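You operate a simulated robot arm through the tools that you are given. There is no shell and no other tool.

You are at the controls of a simulated robot arm. One attempt, no reset.

JOB
Shut the mains lever, park the braided hose and cap the valve.
Fine: hose end in the empty holder beside the silver cap, silver cap on, wing nut tight; keep the carpet dry.

Only the result counts: the job must be done as asked and must still hold three seconds after the hand-in. Knocking over, shifting, dropping, spilling or breaking anything else fails it. Lids that push on must go on centred and level and be pressed home; caps that screw on are set level and turned clockwise until they are tight.

ROBOT AND FRAMES
A 7-joint arm with a two-finger parallel gripper, fixed in place. Base frame: the origin is on the floor under the middle of its stand, x ahead of it, y to its left, z up. Units: m, degrees, N and s.
It reaches about 1.372 m from its shoulder. Its first joint turns from -149.0 to 149.0 degrees. Payload 3.43 kg.
The TCP is the grasp point between the finger pads, 0.03 m short of the fingertips. In the tool frame z runs along the fingers and y along their closing line. The gripper opens to 0.094 m. The fingers are 0.028 m wide and 0.01 m thick; the gripper's body (0.05 by 0.096 m) begins 0.055 m behind the TCP.
Orientation is that of the tool frame in the base frame, as a unit quaternion [x, y, z, w]. With the fingers straight down and closing along the base's y, the tool's x points along the base's -x, its y along +y and its z along -z.

CONTROLS
- The arm moves only by the tool servo_tool. Its arguments are lists of equal length, an entry for each row: "delta_pos": the shift along the base's x, y, z in m, a list of three; "dr": the turn, a rotation vector about the base's x, y, z in degrees, a list of three; "hand": the gripper command, from -1 (fully open) to 1 (shut), values between in proportion. In form: {"delta_pos": [[tx, ty, tz], ...], "dr": [[ax, ay, az], ...], "hand": [hand, ...]}. A call has 1 to 20 rows; each row is the pose to reach, as a shift and turn from the pose commanded when the call began. Rows are played at 5 a second. More than 0.05 m and 8.6 degrees between two rows, or a gripper value outside its range, and nothing of the call is played. Where a pose cannot be reached the arm comes as near as it can. A force on the tool above 40 N (or 10 N above the force at the start of the call, whichever is more), or a blocked arm, ends the call early, and 0.2 s more pass. Each finger travels about 0.045 m/s and halts on what it meets, pressing with about 32 N; the grip force reading is that of the motor and also rises with nothing between the fingers. The clock runs only during rows and for 0.2 s after the last one: add rows that repeat a pose to give the fingers time. It gives the time, the measured TCP pose, the force on the tool (base axes), the opening and the grip force at its end, in the units of the frame above (readings bear some noise), with the torque about the TCP (base axes, N m) and any sound that the robot's microphone picked up.
- Cameras (640 x 400 px; columns grow to the right, rows downward): "scene" is fixed at [0.0506, -0.501, 1.1326]; the picture's right is [0.62, -0.78, 0.00], its down [-0.40, -0.31, -0.86] and it looks along [0.68, 0.53, -0.51] (base axes); focal length 243 px, centre (320, 200). "wrist" rides on the gripper at [0.076, 0.014, -0.102] in the tool frame; the picture's right is [-0.18, 0.98, 0.00], its down [-0.75, -0.14, -0.64] and it looks along [-0.63, -0.12, 0.77] (tool axes); focal length 243 px, centre (320, 200). There is no depth. A picture from a camera that has moved, and an enlarged one, comes with that camera's place and axes in the base frame and with its lens.
- camera(camera): a new picture of that camera. It takes no simulated time.
- inspect(camera, box): a new picture of the part [left, top, right, bottom] of that camera's present view, enlarged. It takes no simulated time.
- job_done(): hands the job in; it is judged then, once.

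Nothing tells you positions but the pictures and the camera data. Unless the task says otherwise, let go and move clear before handing in.

The tools are called after "Call:" as name(argument=value, ...) on one line, values as JSON. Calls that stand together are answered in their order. servo_tool: Moves the arm, as the interface text tells. Its arguments: {"type":"object","properties":{"delta_pos":{"type":"array","items":{"type":"array","items":{"type":"number"}}},"dr":{"type":"array","items":{"type":"array","items":{"type":"number"}}},"hand":{"type":"array","items":{"type":"number"}}},"required":["delta_pos","dr","hand"]} The other tools are called the same way: camera (camera) takes a picture; inspect (camera, box) takes an enlarged picture of a part of a camera's view; job_done () hands the job in.

At the start:

```text
clock: 0.0
tool_pos: [0.7483, 0.0741, 0.9472]
tool_rot: [0.0, 1.0, -0.001, 0.0]
force: [-0.5, 0.1, -0.2]
torque: [0.0, 0.01, -0.04]
grip_width: 0.0941
finger_force: 0.1
```

scene: 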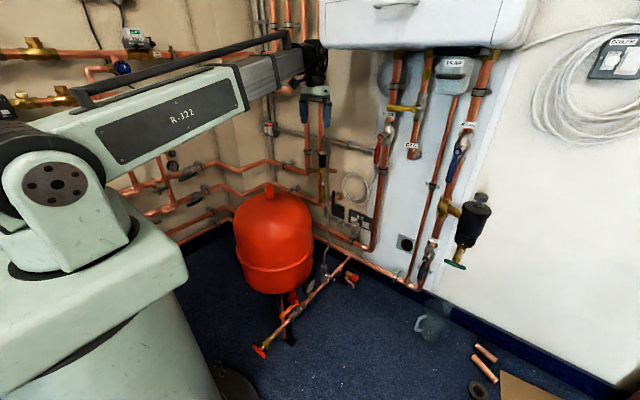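
wrist: 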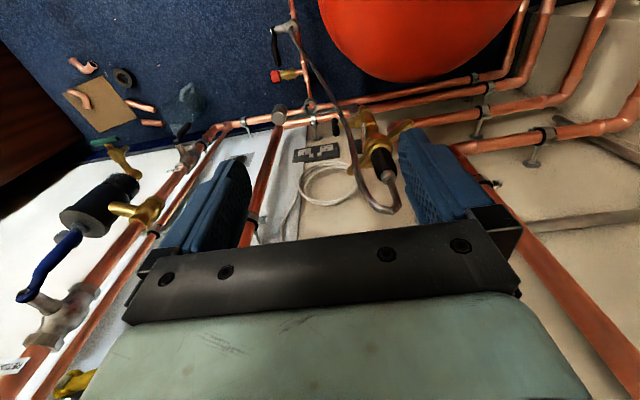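

I see a boiler corner with copper pipes, a red expansion vessel, valves and a braided hose. I'll look closer before moving anything.

Call:
inspect(camera="scene", box=[230, 80, 390, 180])

Call:
inspect(camera="scene", box=[230, 180, 390, 280])

Call:
inspect(camera="scene", box=[230, 260, 390, 360])

Call:
inspect(camera="scene", box=[360, 80, 520, 180])

Call:
inspect(camera="scene", box=[360, 180, 520, 280])

Call:
inspect(camera="wrist", box=[230, 0, 430, 125])

Call:
inspect(camera="wrist", box=[260, 90, 460, 215])

```text
4.00 times, centred on (310, 130) of scene
camera zoom: at [0.0506, -0.501, 1.1326], right [0.62, -0.78, 0.0], down [-0.4, -0.31, -0.86], along [0.68, 0.53, -0.51], focal length 974 px, centre (360, 480)
```

zoom: 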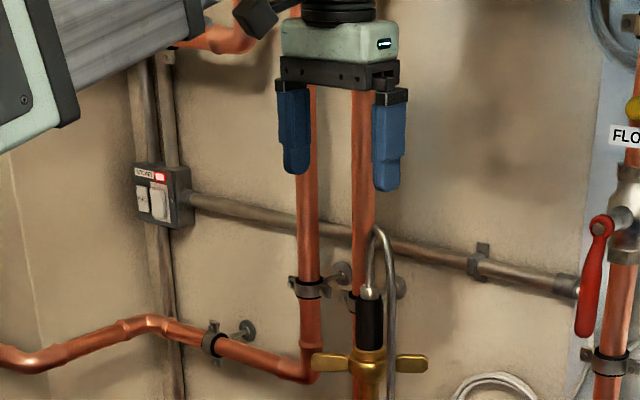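

```text
4.00 times, centred on (310, 230) of scene
camera zoom: at [0.0506, -0.501, 1.1326], right [0.62, -0.78, 0.0], down [-0.4, -0.31, -0.86], along [0.68, 0.53, -0.51], focal length 974 px, centre (360, 80)
```

zoom: 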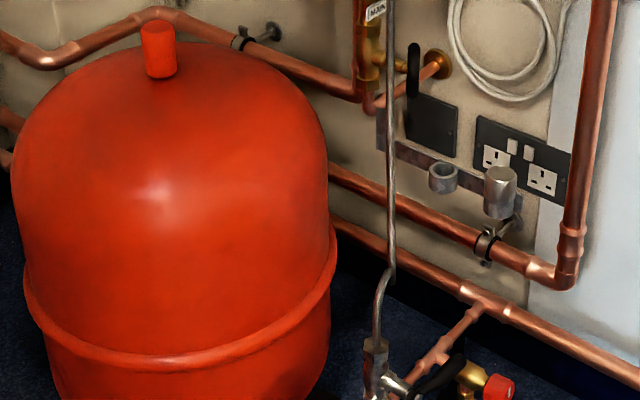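

```text
4.00 times, centred on (310, 310) of scene
camera zoom: at [0.0506, -0.501, 1.1326], right [0.62, -0.78, 0.0], down [-0.4, -0.31, -0.86], along [0.68, 0.53, -0.51], focal length 974 px, centre (360, -240)
```

zoom: 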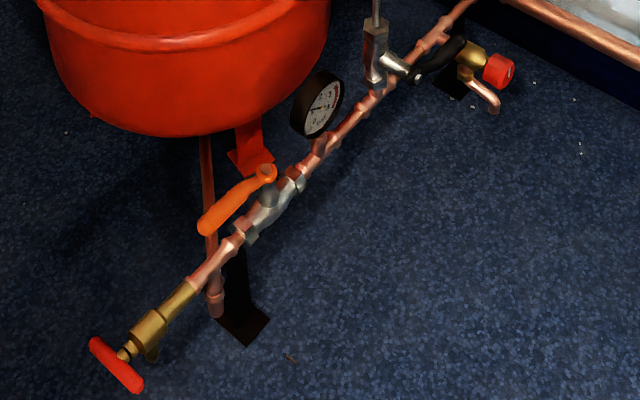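

```text
4.00 times, centred on (440, 130) of scene
camera zoom: at [0.0506, -0.501, 1.1326], right [0.62, -0.78, 0.0], down [-0.4, -0.31, -0.86], along [0.68, 0.53, -0.51], focal length 974 px, centre (-160, 480)
```

zoom: 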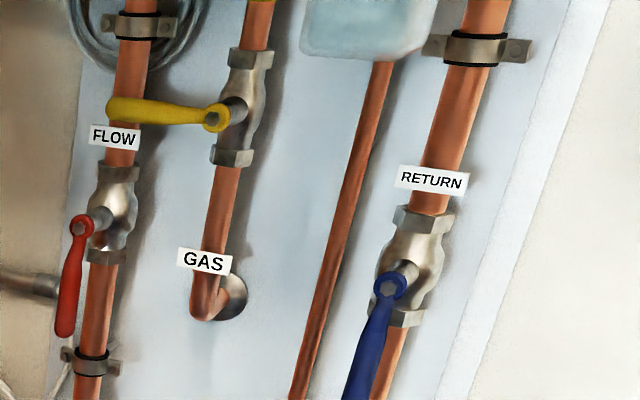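

```text
4.00 times, centred on (440, 230) of scene
camera zoom: at [0.0506, -0.501, 1.1326], right [0.62, -0.78, 0.0], down [-0.4, -0.31, -0.86], along [0.68, 0.53, -0.51], focal length 974 px, centre (-160, 80)
```

zoom: 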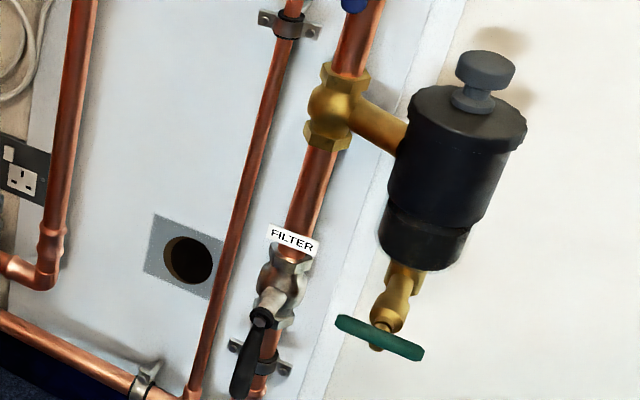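

```text
3.20 times, centred on (330, 62) of wrist
camera zoom: at [0.6727, 0.0882, 1.0495], right [0.18, 0.98, 0.0], down [0.75, -0.14, 0.64], along [0.63, -0.12, -0.77], focal length 776 px, centre (288, 640)
```

zoom: 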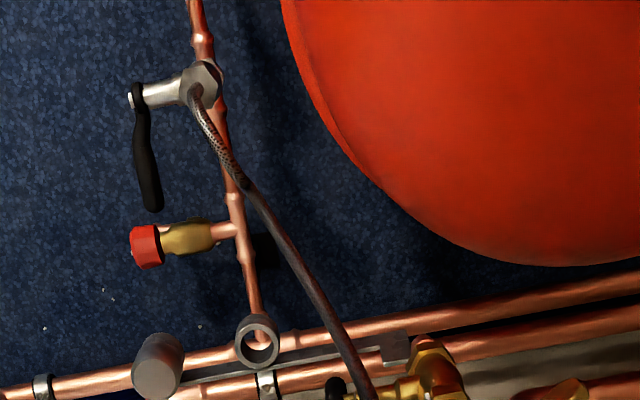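

```text
3.20 times, centred on (360, 152) of wrist
camera zoom: at [0.6727, 0.0882, 1.0495], right [0.18, 0.98, 0.0], down [0.75, -0.14, 0.64], along [0.63, -0.12, -0.77], focal length 776 px, centre (192, 352)
```

zoom: 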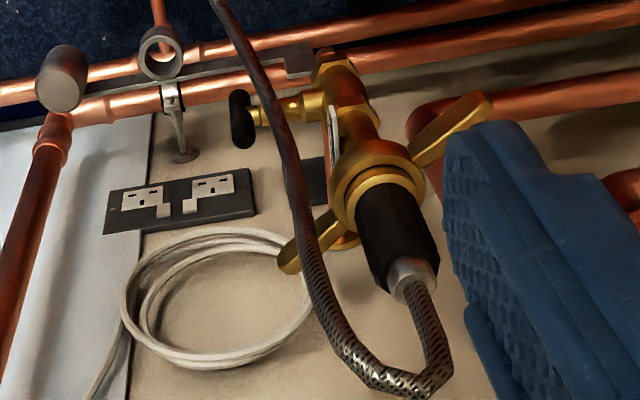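

The mains valve sits on the back wall below the gripper, with a black lever. The hose's black end is held on top of it by a brass wing nut. Next I'll zoom in further on the valve, the holders and the lever.

Call:
inspect(camera="scene", box=[295, 130, 359, 170])

Call:
inspect(camera="scene", box=[295, 160, 359, 200])

Call:
inspect(camera="scene", box=[310, 190, 374, 230])

Call:
inspect(camera="scene", box=[320, 205, 384, 245])

Call:
inspect(camera="wrist", box=[330, 90, 426, 150])

Call:
inspect(camera="wrist", box=[330, 130, 426, 190])

Call:
inspect(camera="wrist", box=[260, 85, 356, 145])

Call:
inspect(camera="scene", box=[400, 280, 560, 380])

```text
10.00 times, centred on (327, 150) of scene
camera zoom: at [0.0506, -0.501, 1.1326], right [0.62, -0.78, 0.0], down [-0.4, -0.31, -0.86], along [0.68, 0.53, -0.51], focal length 2434 px, centre (250, 700)
```

zoom: 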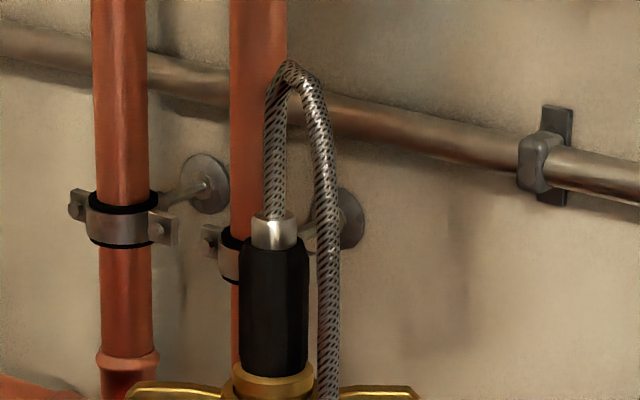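

```text
10.00 times, centred on (327, 180) of scene
camera zoom: at [0.0506, -0.501, 1.1326], right [0.62, -0.78, 0.0], down [-0.4, -0.31, -0.86], along [0.68, 0.53, -0.51], focal length 2434 px, centre (250, 400)
```

zoom: 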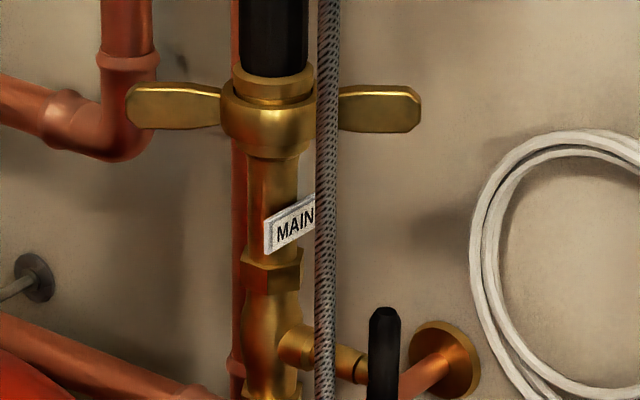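

```text
10.00 times, centred on (342, 210) of scene
camera zoom: at [0.0506, -0.501, 1.1326], right [0.62, -0.78, 0.0], down [-0.4, -0.31, -0.86], along [0.68, 0.53, -0.51], focal length 2434 px, centre (100, 100)
```

zoom: 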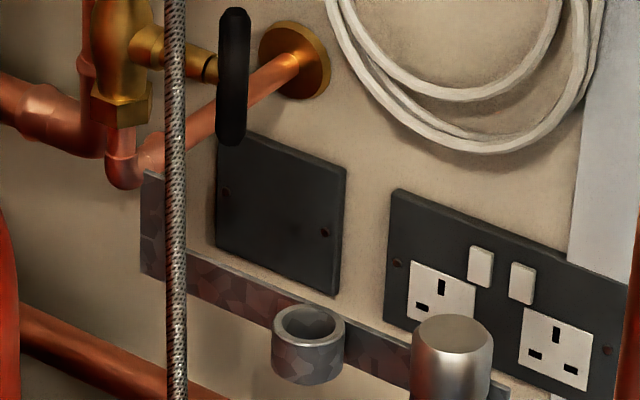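

```text
10.00 times, centred on (352, 225) of scene
camera zoom: at [0.0506, -0.501, 1.1326], right [0.62, -0.78, 0.0], down [-0.4, -0.31, -0.86], along [0.68, 0.53, -0.51], focal length 2434 px, centre (0, -50)
```

zoom: 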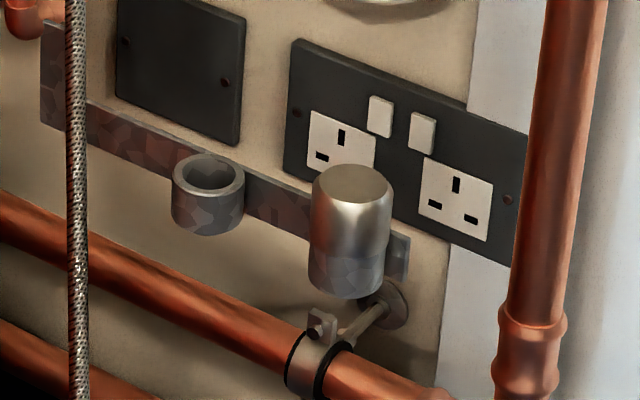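

```text
6.67 times, centred on (378, 120) of wrist
camera zoom: at [0.6727, 0.0882, 1.0495], right [0.18, 0.98, 0.0], down [0.75, -0.14, 0.64], along [0.63, -0.12, -0.77], focal length 1618 px, centre (-67, 733)
```

zoom: 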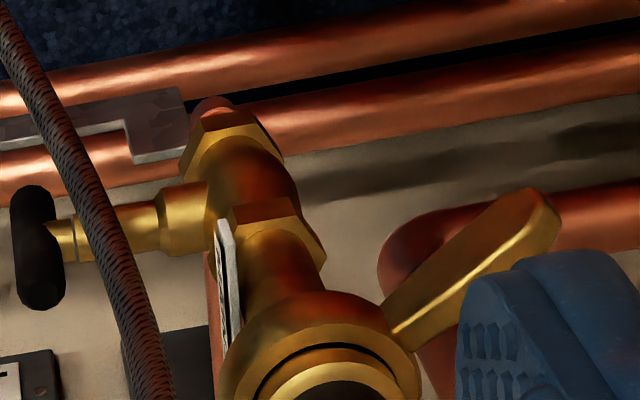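

```text
6.67 times, centred on (378, 160) of wrist
camera zoom: at [0.6727, 0.0882, 1.0495], right [0.18, 0.98, 0.0], down [0.75, -0.14, 0.64], along [0.63, -0.12, -0.77], focal length 1618 px, centre (-67, 467)
```

zoom: 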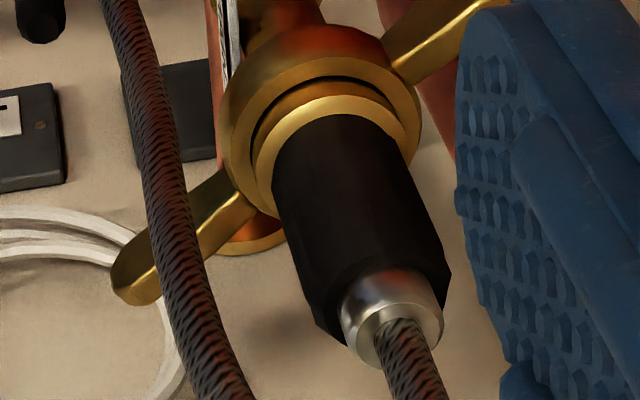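

```text
6.67 times, centred on (308, 115) of wrist
camera zoom: at [0.6727, 0.0882, 1.0495], right [0.18, 0.98, 0.0], down [0.75, -0.14, 0.64], along [0.63, -0.12, -0.77], focal length 1618 px, centre (400, 767)
```

zoom: 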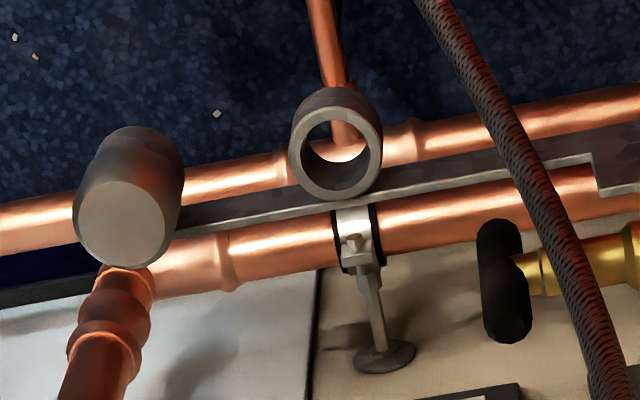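

```text
4.00 times, centred on (480, 330) of scene
camera zoom: at [0.0506, -0.501, 1.1326], right [0.62, -0.78, 0.0], down [-0.4, -0.31, -0.86], along [0.68, 0.53, -0.51], focal length 974 px, centre (-320, -320)
```

zoom: 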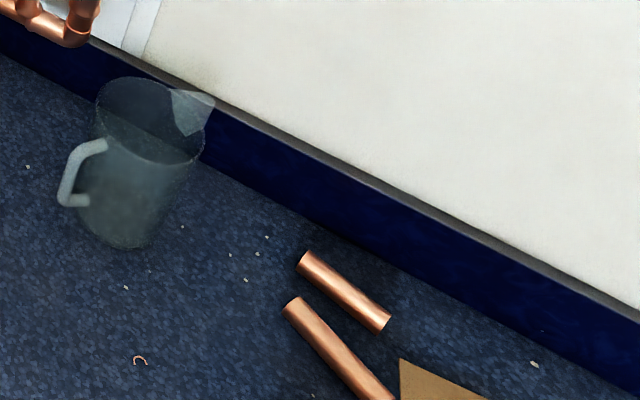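

The lever sits near (0.89, 0.08, 0.54) and the wing nut near (0.893, 0.153, 0.667). The empty ring is near (0.882, 0.025, 0.43) and the cap near (0.882, -0.055, 0.46). I'll back off a little and lower the wrist camera to get a closer look.

Call:
servo_tool(delta_pos=[[-0.03, 0, -0.03], [-0.05, 0, -0.07], [-0.07, 0.0, -0.11], [-0.08, 0.0, -0.15], [-0.08, 0.0, -0.19]], dr=[[0, 0, 0], [0, 0, 0], [0, 0, 0], [0, 0, 0], [0, 0, 0]], hand=[-1, -1, -1, -1, -1])

Call:
camera(camera="wrist")

Call:
camera(camera="scene")

```text
clock: 1.2
tool_pos: [0.6674, 0.0741, 0.7558]
tool_rot: [0.0, 1.0, 0.0, 0.0]
force: [-0.6, 0.5, -0.1]
torque: [0.01, -0.03, -0.02]
grip_width: 0.0938
finger_force: 0.0
```

```text
taken
camera wrist: at [0.593, 0.0874, 0.8594], right [0.18, 0.98, 0.0], down [0.75, -0.14, 0.64], along [0.63, -0.12, -0.77], focal length 243 px, centre (320, 200)
```

wrist: 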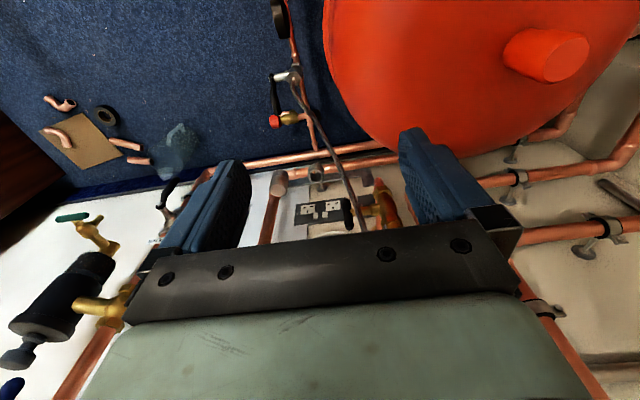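

```text
taken
```

scene: 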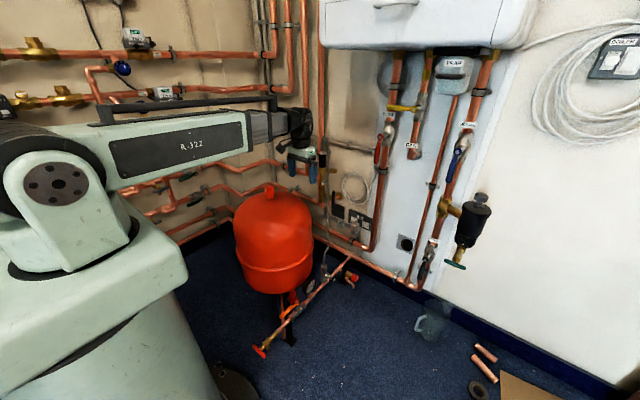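

The palm bar now hides part of the valve. I'll zoom in on the lever, the ring and cap, and the lower hose valve.

Call:
inspect(camera="wrist", box=[256, 150, 416, 250])

Call:
inspect(camera="wrist", box=[250, 40, 410, 140])

Call:
inspect(camera="wrist", box=[320, 0, 640, 200])

```text
4.00 times, centred on (336, 200) of wrist
camera zoom: at [0.593, 0.0874, 0.8594], right [0.18, 0.98, 0.0], down [0.75, -0.14, 0.64], along [0.63, -0.12, -0.77], focal length 970 px, centre (256, 200)
```

zoom: 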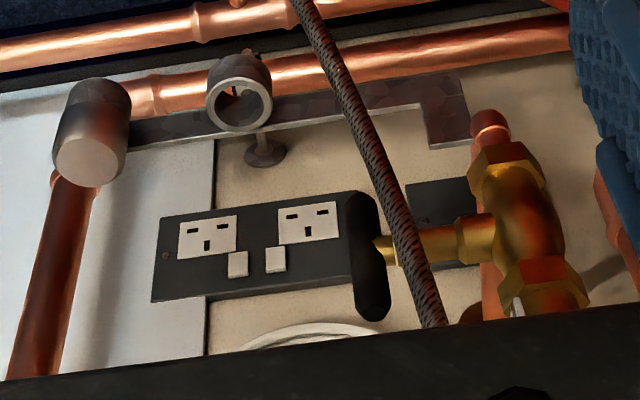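

```text
4.00 times, centred on (330, 90) of wrist
camera zoom: at [0.593, 0.0874, 0.8594], right [0.18, 0.98, 0.0], down [0.75, -0.14, 0.64], along [0.63, -0.12, -0.77], focal length 970 px, centre (280, 640)
```

zoom: 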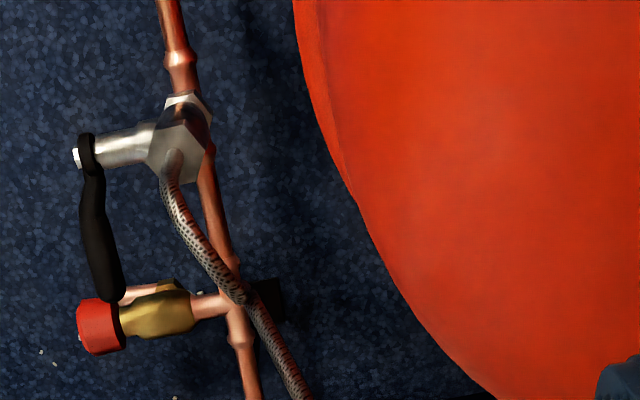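

```text
2.00 times, centred on (480, 100) of wrist
camera zoom: at [0.593, 0.0874, 0.8594], right [0.18, 0.98, 0.0], down [0.75, -0.14, 0.64], along [0.63, -0.12, -0.77], focal length 485 px, centre (0, 400)
```

zoom: 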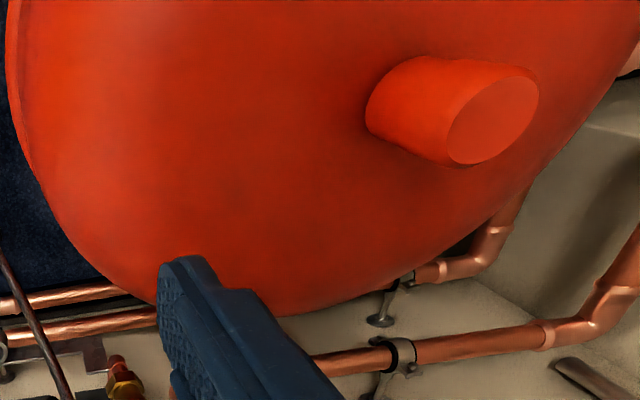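

The lower hose valve's lever lies crosswise, so that valve looks closed. I'll zoom in harder on the mains lever from the scene camera to find its pivot.

Call:
inspect(camera="scene", box=[316, 184, 348, 204])

Call:
inspect(camera="scene", box=[316, 192, 348, 212])

Call:
inspect(camera="wrist", box=[330, 192, 378, 222])

Call:
inspect(camera="scene", box=[300, 260, 380, 310])

```text
16.00 times, centred on (332, 194) of scene
camera zoom: at [0.0506, -0.501, 1.1326], right [0.62, -0.78, 0.0], down [-0.4, -0.31, -0.86], along [0.68, 0.53, -0.51], focal length 3895 px, centre (128, 296)
```

zoom: 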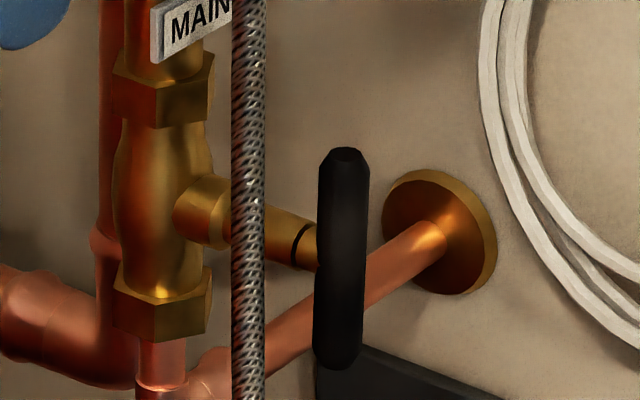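

```text
16.00 times, centred on (332, 202) of scene
camera zoom: at [0.0506, -0.501, 1.1326], right [0.62, -0.78, 0.0], down [-0.4, -0.31, -0.86], along [0.68, 0.53, -0.51], focal length 3895 px, centre (128, 168)
```

zoom: 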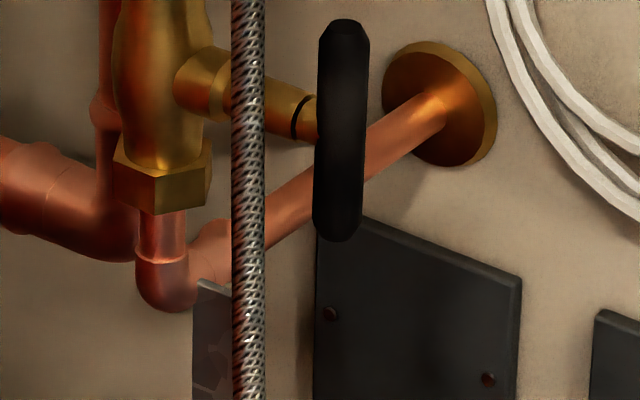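

```text
13.33 times, centred on (354, 207) of wrist
camera zoom: at [0.593, 0.0874, 0.8594], right [0.18, 0.98, 0.0], down [0.75, -0.14, 0.64], along [0.63, -0.12, -0.77], focal length 3235 px, centre (-133, 107)
```

zoom: 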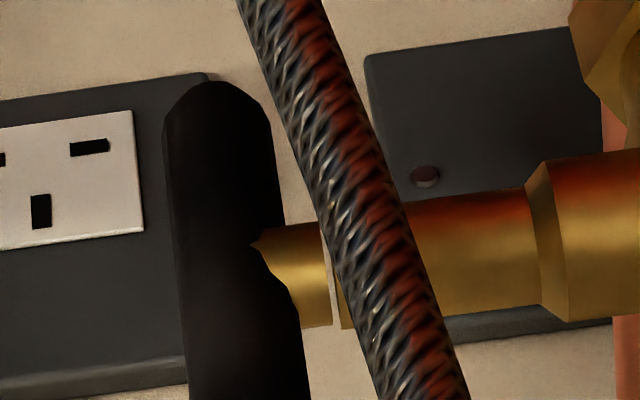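

```text
8.00 times, centred on (340, 285) of scene
camera zoom: at [0.0506, -0.501, 1.1326], right [0.62, -0.78, 0.0], down [-0.4, -0.31, -0.86], along [0.68, 0.53, -0.51], focal length 1947 px, centre (160, -480)
```

zoom: 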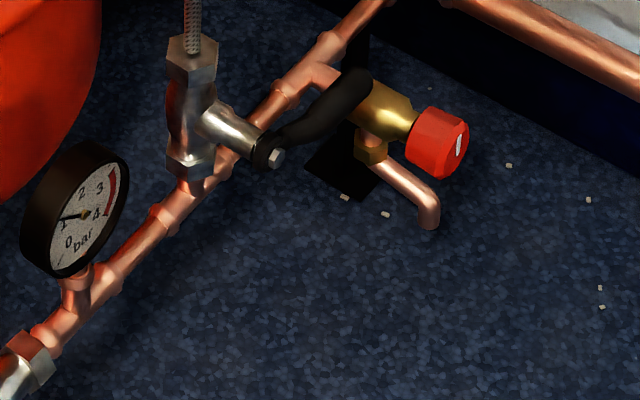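

The mains lever is an upright bar, so it's open. It's centred near (0.892, 0.083, 0.54) and pivots on a stem along y, and the wall is about 0.15 m behind it. I'll pitch the gripper to point forward and close it, so I can push the bar.

Call:
servo_tool(delta_pos=[[0, 0, 0], [0, 0, 0], [0, 0, 0], [0, 0, 0], [0, 0, 0], [0, 0, 0], [0, 0, 0], [0, 0, 0], [0, 0, 0], [0, 0, 0], [0, 0, 0], [0, 0, 0]], dr=[[0, -7.5, 0], [0, -15, 0], [0, -22.5, 0], [0, -30, 0], [0, -37.5, 0], [0, -45, 0], [0, -52.5, 0], [0, -60, 0], [0, -67.5, 0], [0, -75, 0], [0, -82.5, 0], [0, -90, 0]], hand=[-0.8, -0.6, -0.4, -0.2, 0, 0.2, 0.4, 0.6, 0.8, 1, 1, 1])

Call:
camera(camera="wrist")

Call:
camera(camera="scene")

```text
clock: 3.8
tool_pos: [0.6829, 0.0721, 0.7455]
tool_rot: [0.032, 0.71, 0.008, 0.703]
force: [0.8, 4.0, 1.4]
torque: [-0.07, 0.16, -0.22]
grip_width: 0.0001
finger_force: 31.8
out of reach, approached as far as the arm can: row 6, 7, 8, 9, 10, 11, 12
```

```text
taken
camera wrist: at [0.5809, 0.0943, 0.6713], right [0.04, 0.97, 0.24], down [-0.64, -0.16, 0.75], along [0.77, -0.18, 0.61], focal length 243 px, centre (320, 200)
```

wrist: 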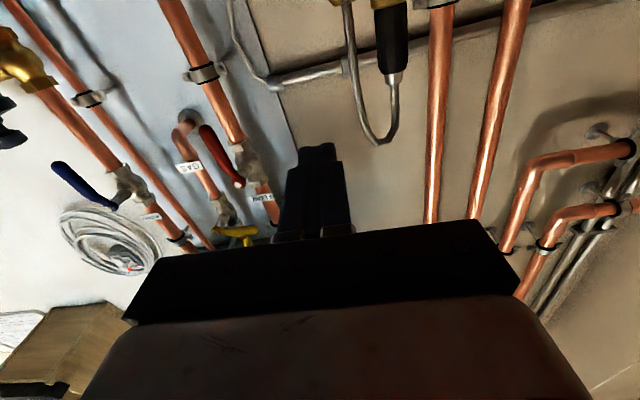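

```text
taken
```

scene: 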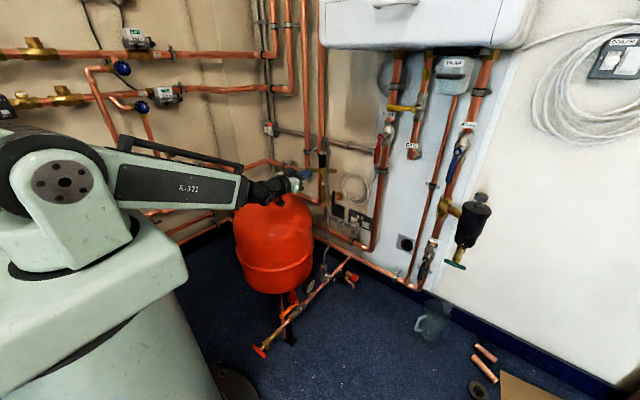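

The arm is too folded to hold that pose this far back, so it should reach better further out. I'll move forward and down toward the lever and stop short of it.

Call:
servo_tool(delta_pos=[[0.03, 0, -0.01], [0.06, 0, -0.03], [0.09, 0.0, -0.06], [0.11, 0.0, -0.09], [0.12, 0.0, -0.12], [0.12, 0.0, -0.15], [0.12, 0.0, -0.17], [0.12, 0, -0.17]], dr=[[0, 0, 0], [0, 0, 0], [0, 0, 0], [0, 0, 0], [0, 0, 0], [0, 0, 0], [0, 0, 0], [0, 0, 0]], hand=[1, 1, 1, 1, 1, 1, 1, 1])

Call:
camera(camera="wrist")

Call:
inspect(camera="scene", box=[230, 130, 390, 230])

```text
clock: 5.3
tool_pos: [0.8039, 0.0831, 0.6007]
tool_rot: [0.005, 0.704, -0.006, 0.711]
force: [-0.3, -6.6, 6.4]
torque: [-0.34, 0.72, 0.66]
grip_width: 0.0
finger_force: 32.1
out of reach, approached as far as the arm can: row 6, 7
stopped in row 7: the force on the tool passed its limit at 56 N (the readings are from after the stop); the commanded pose is now the measured one
```

```text
taken
camera wrist: at [0.7036, 0.0979, 0.5244], right [0.01, 0.98, 0.18], down [-0.65, -0.13, 0.75], along [0.76, -0.13, 0.64], focal length 243 px, centre (320, 200)
```

wrist: 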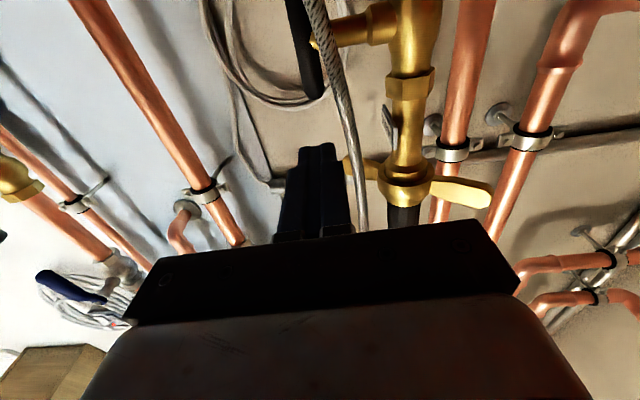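

```text
4.00 times, centred on (310, 180) of scene
camera zoom: at [0.0506, -0.501, 1.1326], right [0.62, -0.78, 0.0], down [-0.4, -0.31, -0.86], along [0.68, 0.53, -0.51], focal length 974 px, centre (360, 280)
```

zoom: 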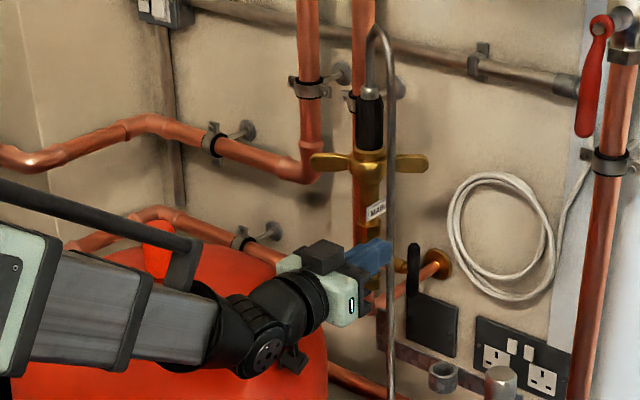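

The wrist camera housing appears to have touched the vessel's dome: the contact solves to about 0.1 m behind the TCP and below it. I'll back straight off, up and toward -y, then check that nothing shifted.

Call:
servo_tool(delta_pos=[[0, -0.01, 0.015], [0, -0.02, 0.035], [0, -0.035, 0.06], [0.0, -0.05, 0.08], [0, -0.05, 0.08]], dr=[[0, 0, 0], [0, 0, 0], [0, 0, 0], [0, 0, 0], [0, 0, 0]], hand=[1, 1, 1, 1, 1])

Call:
camera(camera="scene")

Call:
inspect(camera="scene", box=[230, 180, 390, 280])

Call:
inspect(camera="scene", box=[230, 260, 390, 360])

```text
clock: 6.5
tool_pos: [0.8051, 0.0516, 0.6839]
tool_rot: [0.014, 0.706, -0.014, 0.708]
force: [-0.3, 0.5, -0.6]
torque: [0.0, 0.01, 0.04]
grip_width: 0.0001
finger_force: 31.8
out of reach, approached as far as the arm can: row 2, 3, 4, 5
```

```text
taken
```

scene: 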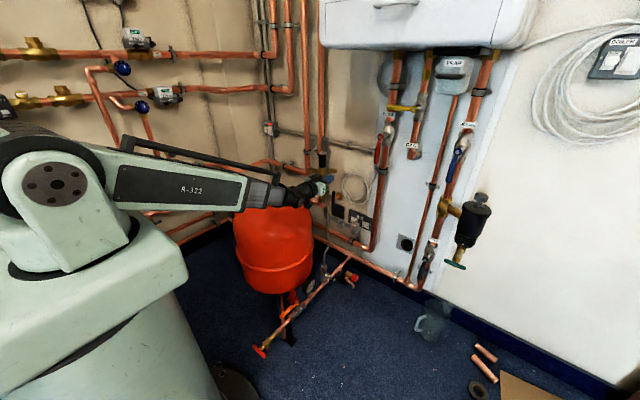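

```text
4.00 times, centred on (310, 230) of scene
camera zoom: at [0.0506, -0.501, 1.1326], right [0.62, -0.78, 0.0], down [-0.4, -0.31, -0.86], along [0.68, 0.53, -0.51], focal length 974 px, centre (360, 80)
```

zoom: 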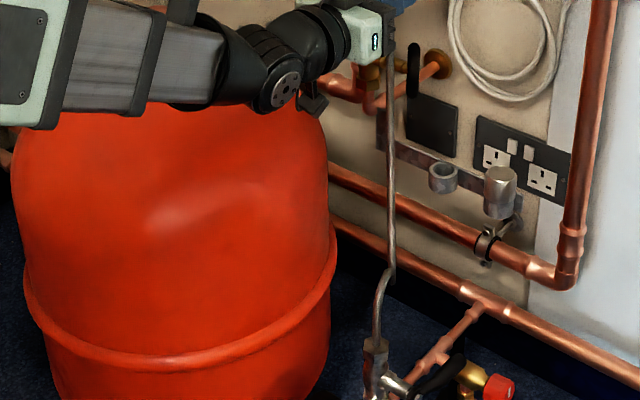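

```text
4.00 times, centred on (310, 310) of scene
camera zoom: at [0.0506, -0.501, 1.1326], right [0.62, -0.78, 0.0], down [-0.4, -0.31, -0.86], along [0.68, 0.53, -0.51], focal length 974 px, centre (360, -240)
```

zoom: 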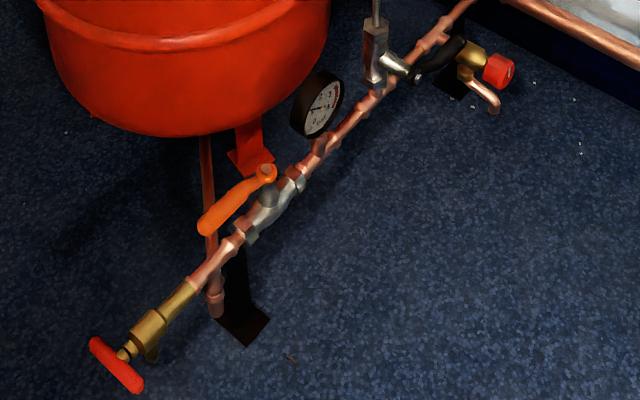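

Nothing moved, and the vessel looks identical to before. I'll switch to a diagonal approach with the tool pointing forward, left and down, which keeps the wrist clear of both the vessel and the hose.

Call:
servo_tool(delta_pos=[[0, 0, 0.005], [0, 0, 0.01], [0, 0, 0.015], [0, 0, 0.02], [0, 0, 0.02], [0, 0, 0.02], [0, 0, 0.02], [0, 0, 0.02], [0, 0, 0.02], [0, 0, 0.02]], dr=[[2.315, 5.59, 2.315], [4.63, 11.18, 4.63], [6.945, 16.77, 6.945], [9.26, 22.36, 9.26], [11.575, 27.95, 11.575], [13.89, 33.54, 13.89], [16.2, 39.13, 16.2], [18.52, 44.72, 18.52], [20.83, 50.31, 20.83], [23.15, 55.9, 23.15]], hand=[1, 1, 1, 1, 1, 1, 1, 1, 1, 1])

Call:
camera(camera="wrist")

Call:
inspect(camera="scene", box=[230, 80, 390, 180])

```text
clock: 8.7
tool_pos: [0.8036, 0.0502, 0.7029]
tool_rot: [0.004, 0.925, 0.264, 0.273]
force: [0.4, 0.0, -0.4]
torque: [-0.05, 0.0, 0.02]
grip_width: 0.0
finger_force: 31.8
out of reach, approached as far as the arm can: row 1, 2, 3, 4
```

```text
taken
camera wrist: at [0.6863, 0.0245, 0.746], right [0.02, 0.82, 0.57], down [0.33, -0.55, 0.77], along [0.94, 0.18, -0.29], focal length 243 px, centre (320, 200)
```

wrist: 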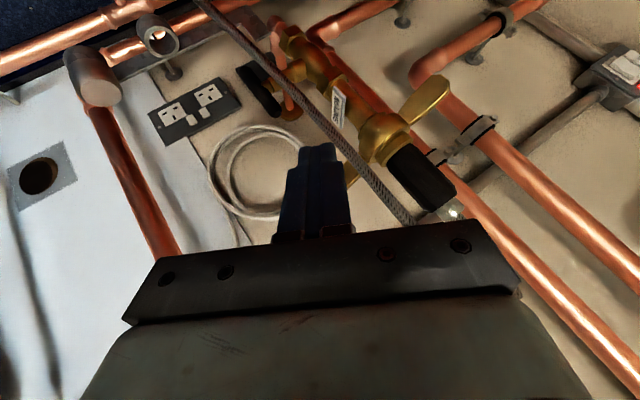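

```text
4.00 times, centred on (310, 130) of scene
camera zoom: at [0.0506, -0.501, 1.1326], right [0.62, -0.78, 0.0], down [-0.4, -0.31, -0.86], along [0.68, 0.53, -0.51], focal length 974 px, centre (360, 480)
```

zoom: 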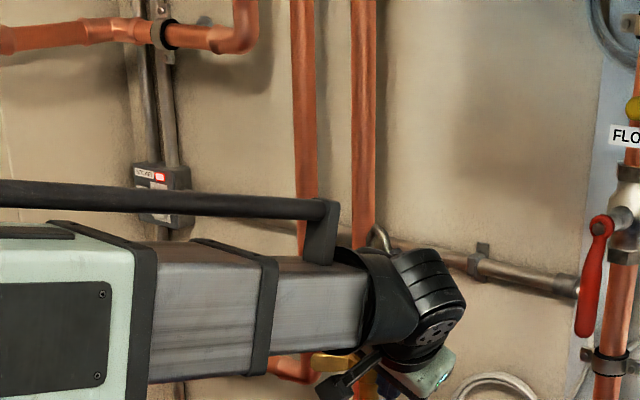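

This pose is reachable and gives a good view of the valve. I'll take close-ups of the lever, nut and holders from here.

Call:
inspect(camera="wrist", box=[220, 30, 348, 110])

Call:
inspect(camera="wrist", box=[330, 70, 474, 160])

Call:
inspect(camera="wrist", box=[60, 0, 188, 80])

```text
5.00 times, centred on (284, 70) of wrist
camera zoom: at [0.6863, 0.0245, 0.746], right [0.02, 0.82, 0.57], down [0.33, -0.55, 0.77], along [0.94, 0.18, -0.29], focal length 1213 px, centre (500, 850)
```

zoom: 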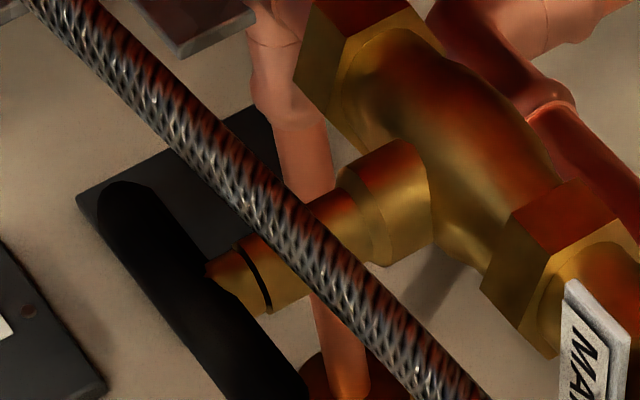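

```text
4.44 times, centred on (402, 115) of wrist
camera zoom: at [0.6863, 0.0245, 0.746], right [0.02, 0.82, 0.57], down [0.33, -0.55, 0.77], along [0.94, 0.18, -0.29], focal length 1078 px, centre (-44, 578)
```

zoom: 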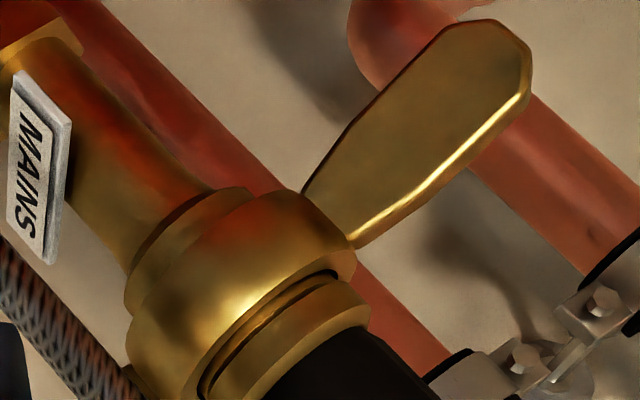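

```text
5.00 times, centred on (124, 40) of wrist
camera zoom: at [0.6863, 0.0245, 0.746], right [0.02, 0.82, 0.57], down [0.33, -0.55, 0.77], along [0.94, 0.18, -0.29], focal length 1213 px, centre (1300, 1000)
```

zoom: 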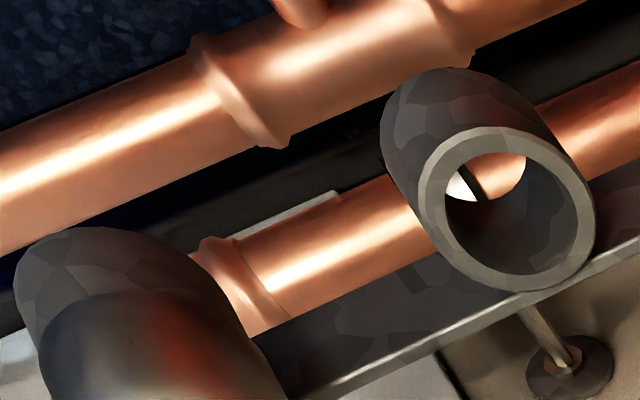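

The lever is a plain bar with the stem meeting it mid-length. I'll bring the closed fingertips up just in front of its upper half and stop short.

Call:
servo_tool(delta_pos=[[0, 0.003, -0.03], [0.0, 0.006, -0.06], [0.005, 0.01, -0.09], [0.012, 0.014, -0.1186], [0.025, 0.014, -0.1186], [0.038, 0.014, -0.1186], [0.038, 0.014, -0.1186]], dr=[[0, 0, 0], [0, 0, 0], [0, 0, 0], [0, 0, 0], [0, 0, 0], [0, 0, 0], [0, 0, 0]], hand=[1, 1, 1, 1, 1, 1, 1])

Call:
camera(camera="wrist")

Call:
inspect(camera="scene", box=[300, 170, 364, 210])

```text
clock: 10.3
tool_pos: [0.8428, 0.0642, 0.5837]
tool_rot: [0.003, 0.924, 0.264, 0.275]
force: [-0.2, -0.1, 0.0]
torque: [0.04, 0.0, -0.01]
grip_width: 0.0001
finger_force: 32.3
```

```text
taken
camera wrist: at [0.724, 0.0383, 0.6268], right [0.02, 0.82, 0.57], down [0.33, -0.55, 0.77], along [0.94, 0.18, -0.28], focal length 243 px, centre (320, 200)
```

wrist: 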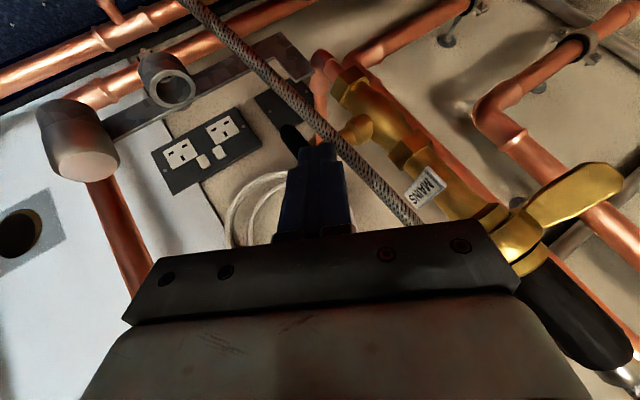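

```text
10.00 times, centred on (332, 190) of scene
camera zoom: at [0.0506, -0.501, 1.1326], right [0.62, -0.78, 0.0], down [-0.4, -0.31, -0.86], along [0.68, 0.53, -0.51], focal length 2434 px, centre (200, 300)
```

zoom: 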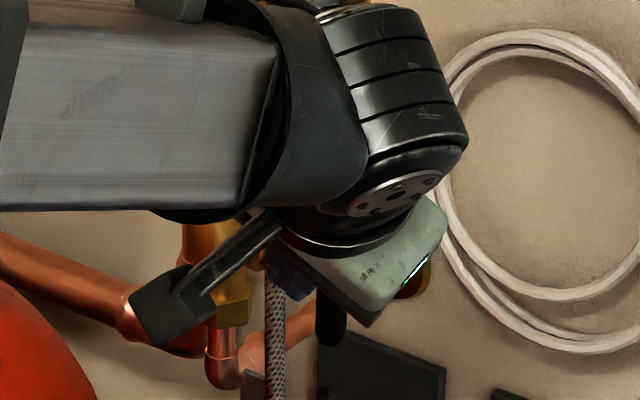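

The fingertips are in front of the bar's upper half. I'll push toward the wall gently and watch the force and the lever.

Call:
servo_tool(delta_pos=[[0.008, 0, 0.001], [0.016, 0, 0.001], [0.022, 0, 0.001], [0.028, 0, 0.001], [0.032, 0, 0.001]], dr=[[0, 0, 0], [0, 0, 0], [0, 0, 0], [0, 0, 0], [0, 0, 0]], hand=[1, 1, 1, 1, 1])

Call:
camera(camera="wrist")

Call:
inspect(camera="scene", box=[300, 180, 364, 220])

Call:
inspect(camera="wrist", box=[250, 70, 410, 170])

```text
clock: 11.5
tool_pos: [0.8742, 0.0658, 0.5856]
tool_rot: [0.004, 0.925, 0.265, 0.274]
force: [-1.5, 0.2, 0.0]
torque: [0.01, -0.02, 0.0]
grip_width: 0.0
finger_force: 32.2
```

```text
taken
camera wrist: at [0.7567, 0.0387, 0.6276], right [0.02, 0.82, 0.57], down [0.33, -0.55, 0.77], along [0.94, 0.18, -0.28], focal length 243 px, centre (320, 200)
```

wrist: 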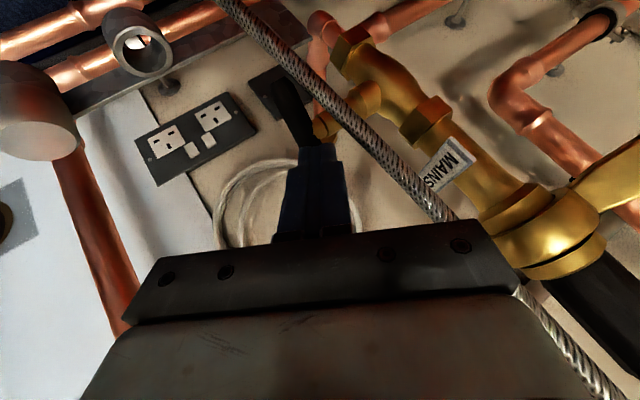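

```text
10.00 times, centred on (332, 200) of scene
camera zoom: at [0.0506, -0.501, 1.1326], right [0.62, -0.78, 0.0], down [-0.4, -0.31, -0.86], along [0.68, 0.53, -0.51], focal length 2434 px, centre (200, 200)
```

zoom: 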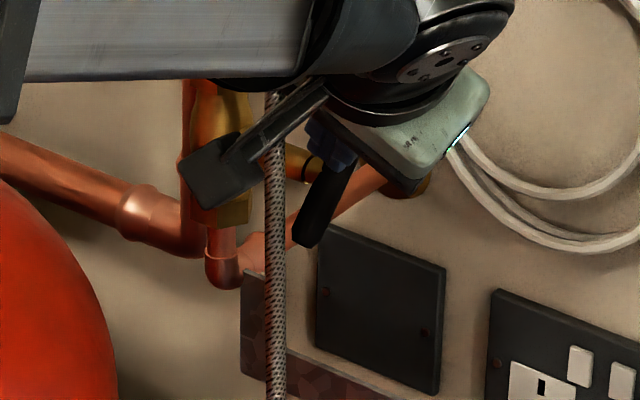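

```text
4.00 times, centred on (330, 120) of wrist
camera zoom: at [0.7567, 0.0387, 0.6276], right [0.02, 0.82, 0.57], down [0.33, -0.55, 0.77], along [0.94, 0.18, -0.28], focal length 970 px, centre (280, 520)
```

zoom: 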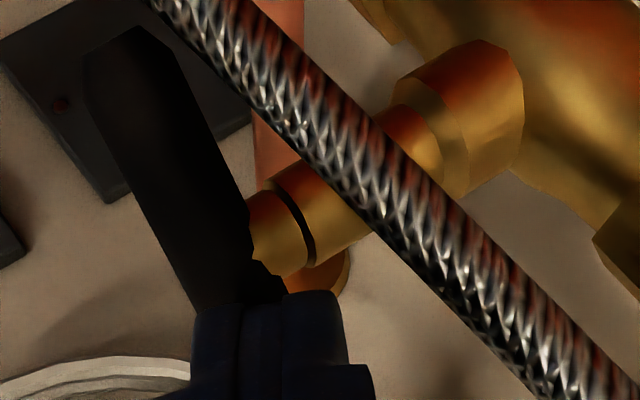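

The lever turns freely this way with about 1.5 N and has tilted roughly 30°. I'll continue along the arc and press it down to horizontal.

Call:
servo_tool(delta_pos=[[0.006, 0, 0.001], [0.011, 0, 0.002], [0.016, 0, 0.0015], [0.021, 0, 0.0], [0.026, 0, -0.003], [0.031, 0, -0.005], [0.035, 0, -0.008], [0.037, 0, -0.011], [0.037, 0, -0.014]], dr=[[0, 0, 0], [0, 0, 0], [0, 0, 0], [0, 0, 0], [0, 0, 0], [0, 0, 0], [0, 0, 0], [0, 0, 0], [0, 0, 0]], hand=[1, 1, 1, 1, 1, 1, 1, 1, 1])

Call:
camera(camera="wrist")

Call:
inspect(camera="scene", box=[300, 180, 364, 220])

Call:
inspect(camera="wrist", box=[250, 70, 410, 170])

```text
clock: 12.9
tool_pos: [0.9026, 0.0657, 0.5835]
tool_rot: [0.003, 0.924, 0.266, 0.274]
force: [-5.5, -4.0, 11.5]
torque: [0.04, 0.08, 0.06]
grip_width: 0.0001
finger_force: 32.4
stopped in row 7: the force on the tool passed its limit at 45 N (the readings are from after the stop); the commanded pose is now the measured one
```

```text
taken
camera wrist: at [0.7837, 0.0384, 0.6265], right [0.02, 0.82, 0.58], down [0.34, -0.55, 0.76], along [0.94, 0.18, -0.28], focal length 243 px, centre (320, 200)
```

wrist: 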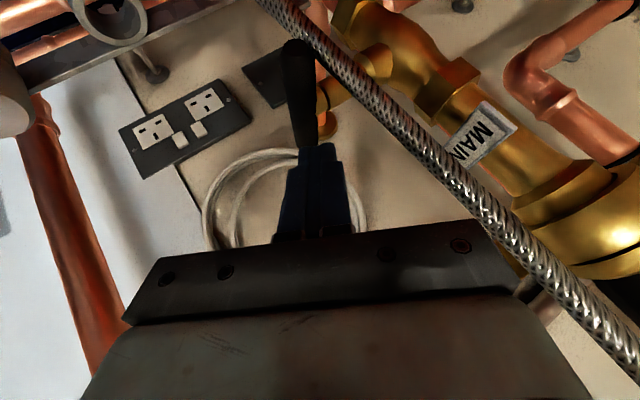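

```text
10.00 times, centred on (332, 200) of scene
camera zoom: at [0.0506, -0.501, 1.1326], right [0.62, -0.78, 0.0], down [-0.4, -0.31, -0.86], along [0.68, 0.53, -0.51], focal length 2434 px, centre (200, 200)
```

zoom: 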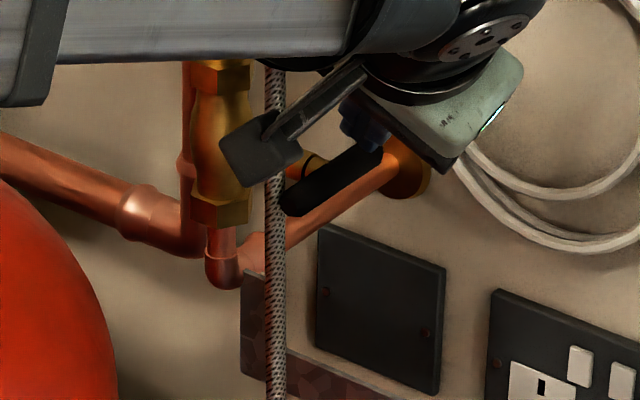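

```text
4.00 times, centred on (330, 120) of wrist
camera zoom: at [0.7837, 0.0384, 0.6265], right [0.02, 0.82, 0.58], down [0.34, -0.55, 0.76], along [0.94, 0.18, -0.28], focal length 970 px, centre (280, 520)
```

zoom: 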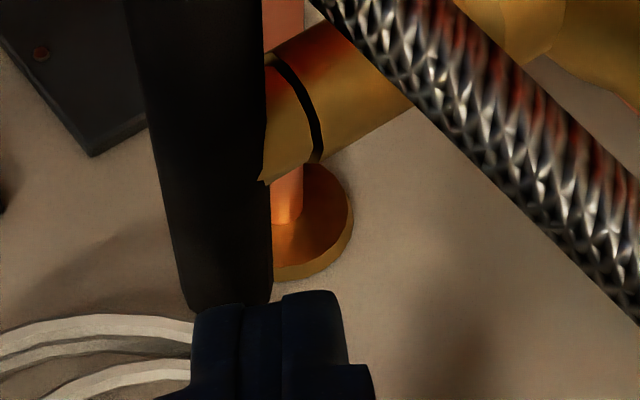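

The lever now looks horizontal and reached a hard stop at 45 N, so it should be shut. I'll lift off, back away, and verify its angle.

Call:
servo_tool(delta_pos=[[0, -0.001, 0.008], [-0.003, -0.003, 0.018], [-0.02, -0.01, 0.03], [-0.04, -0.02, 0.05], [-0.07, -0.04, 0.07], [-0.1, -0.06, 0.09], [-0.13, -0.08, 0.11], [-0.16, -0.1, 0.13]], dr=[[0, 0, 0], [0, 0, 0], [0, 0, 0], [0, 0, 0], [0, 0, 0], [0, 0, 0], [0, 0, 0], [0, 0, 0]], hand=[1, 1, 1, 1, 1, 1, 1, 1])

Call:
camera(camera="wrist")

Call:
inspect(camera="scene", box=[300, 170, 364, 210])

```text
clock: 14.8
tool_pos: [0.7432, -0.0332, 0.713]
tool_rot: [0.003, 0.925, 0.266, 0.273]
force: [0.2, -1.1, -0.5]
torque: [0.04, -0.01, 0.01]
grip_width: 0.0001
finger_force: 32.0
```

```text
taken
camera wrist: at [0.6245, -0.0606, 0.7557], right [0.02, 0.82, 0.58], down [0.34, -0.55, 0.77], along [0.94, 0.18, -0.29], focal length 243 px, centre (320, 200)
```

wrist: 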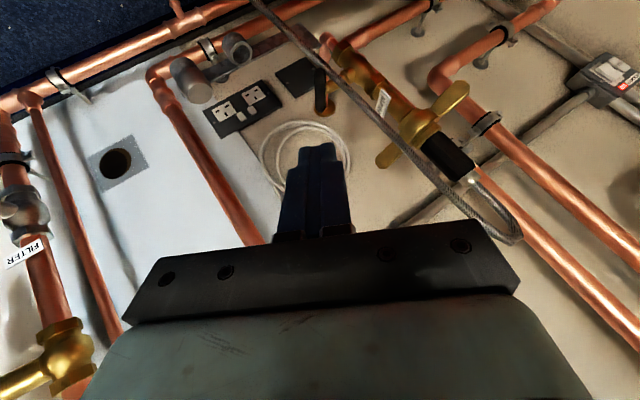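

```text
10.00 times, centred on (332, 190) of scene
camera zoom: at [0.0506, -0.501, 1.1326], right [0.62, -0.78, 0.0], down [-0.4, -0.31, -0.86], along [0.68, 0.53, -0.51], focal length 2434 px, centre (200, 300)
```

zoom: 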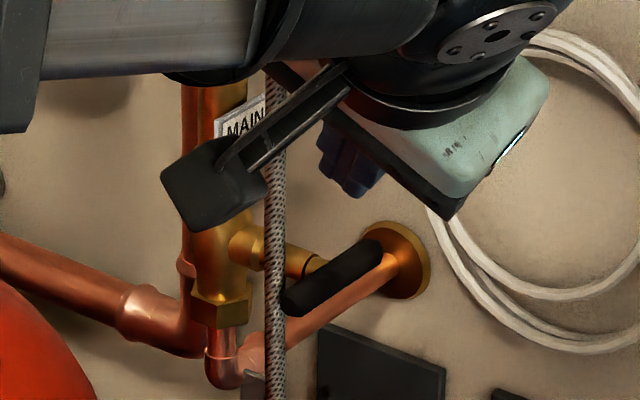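

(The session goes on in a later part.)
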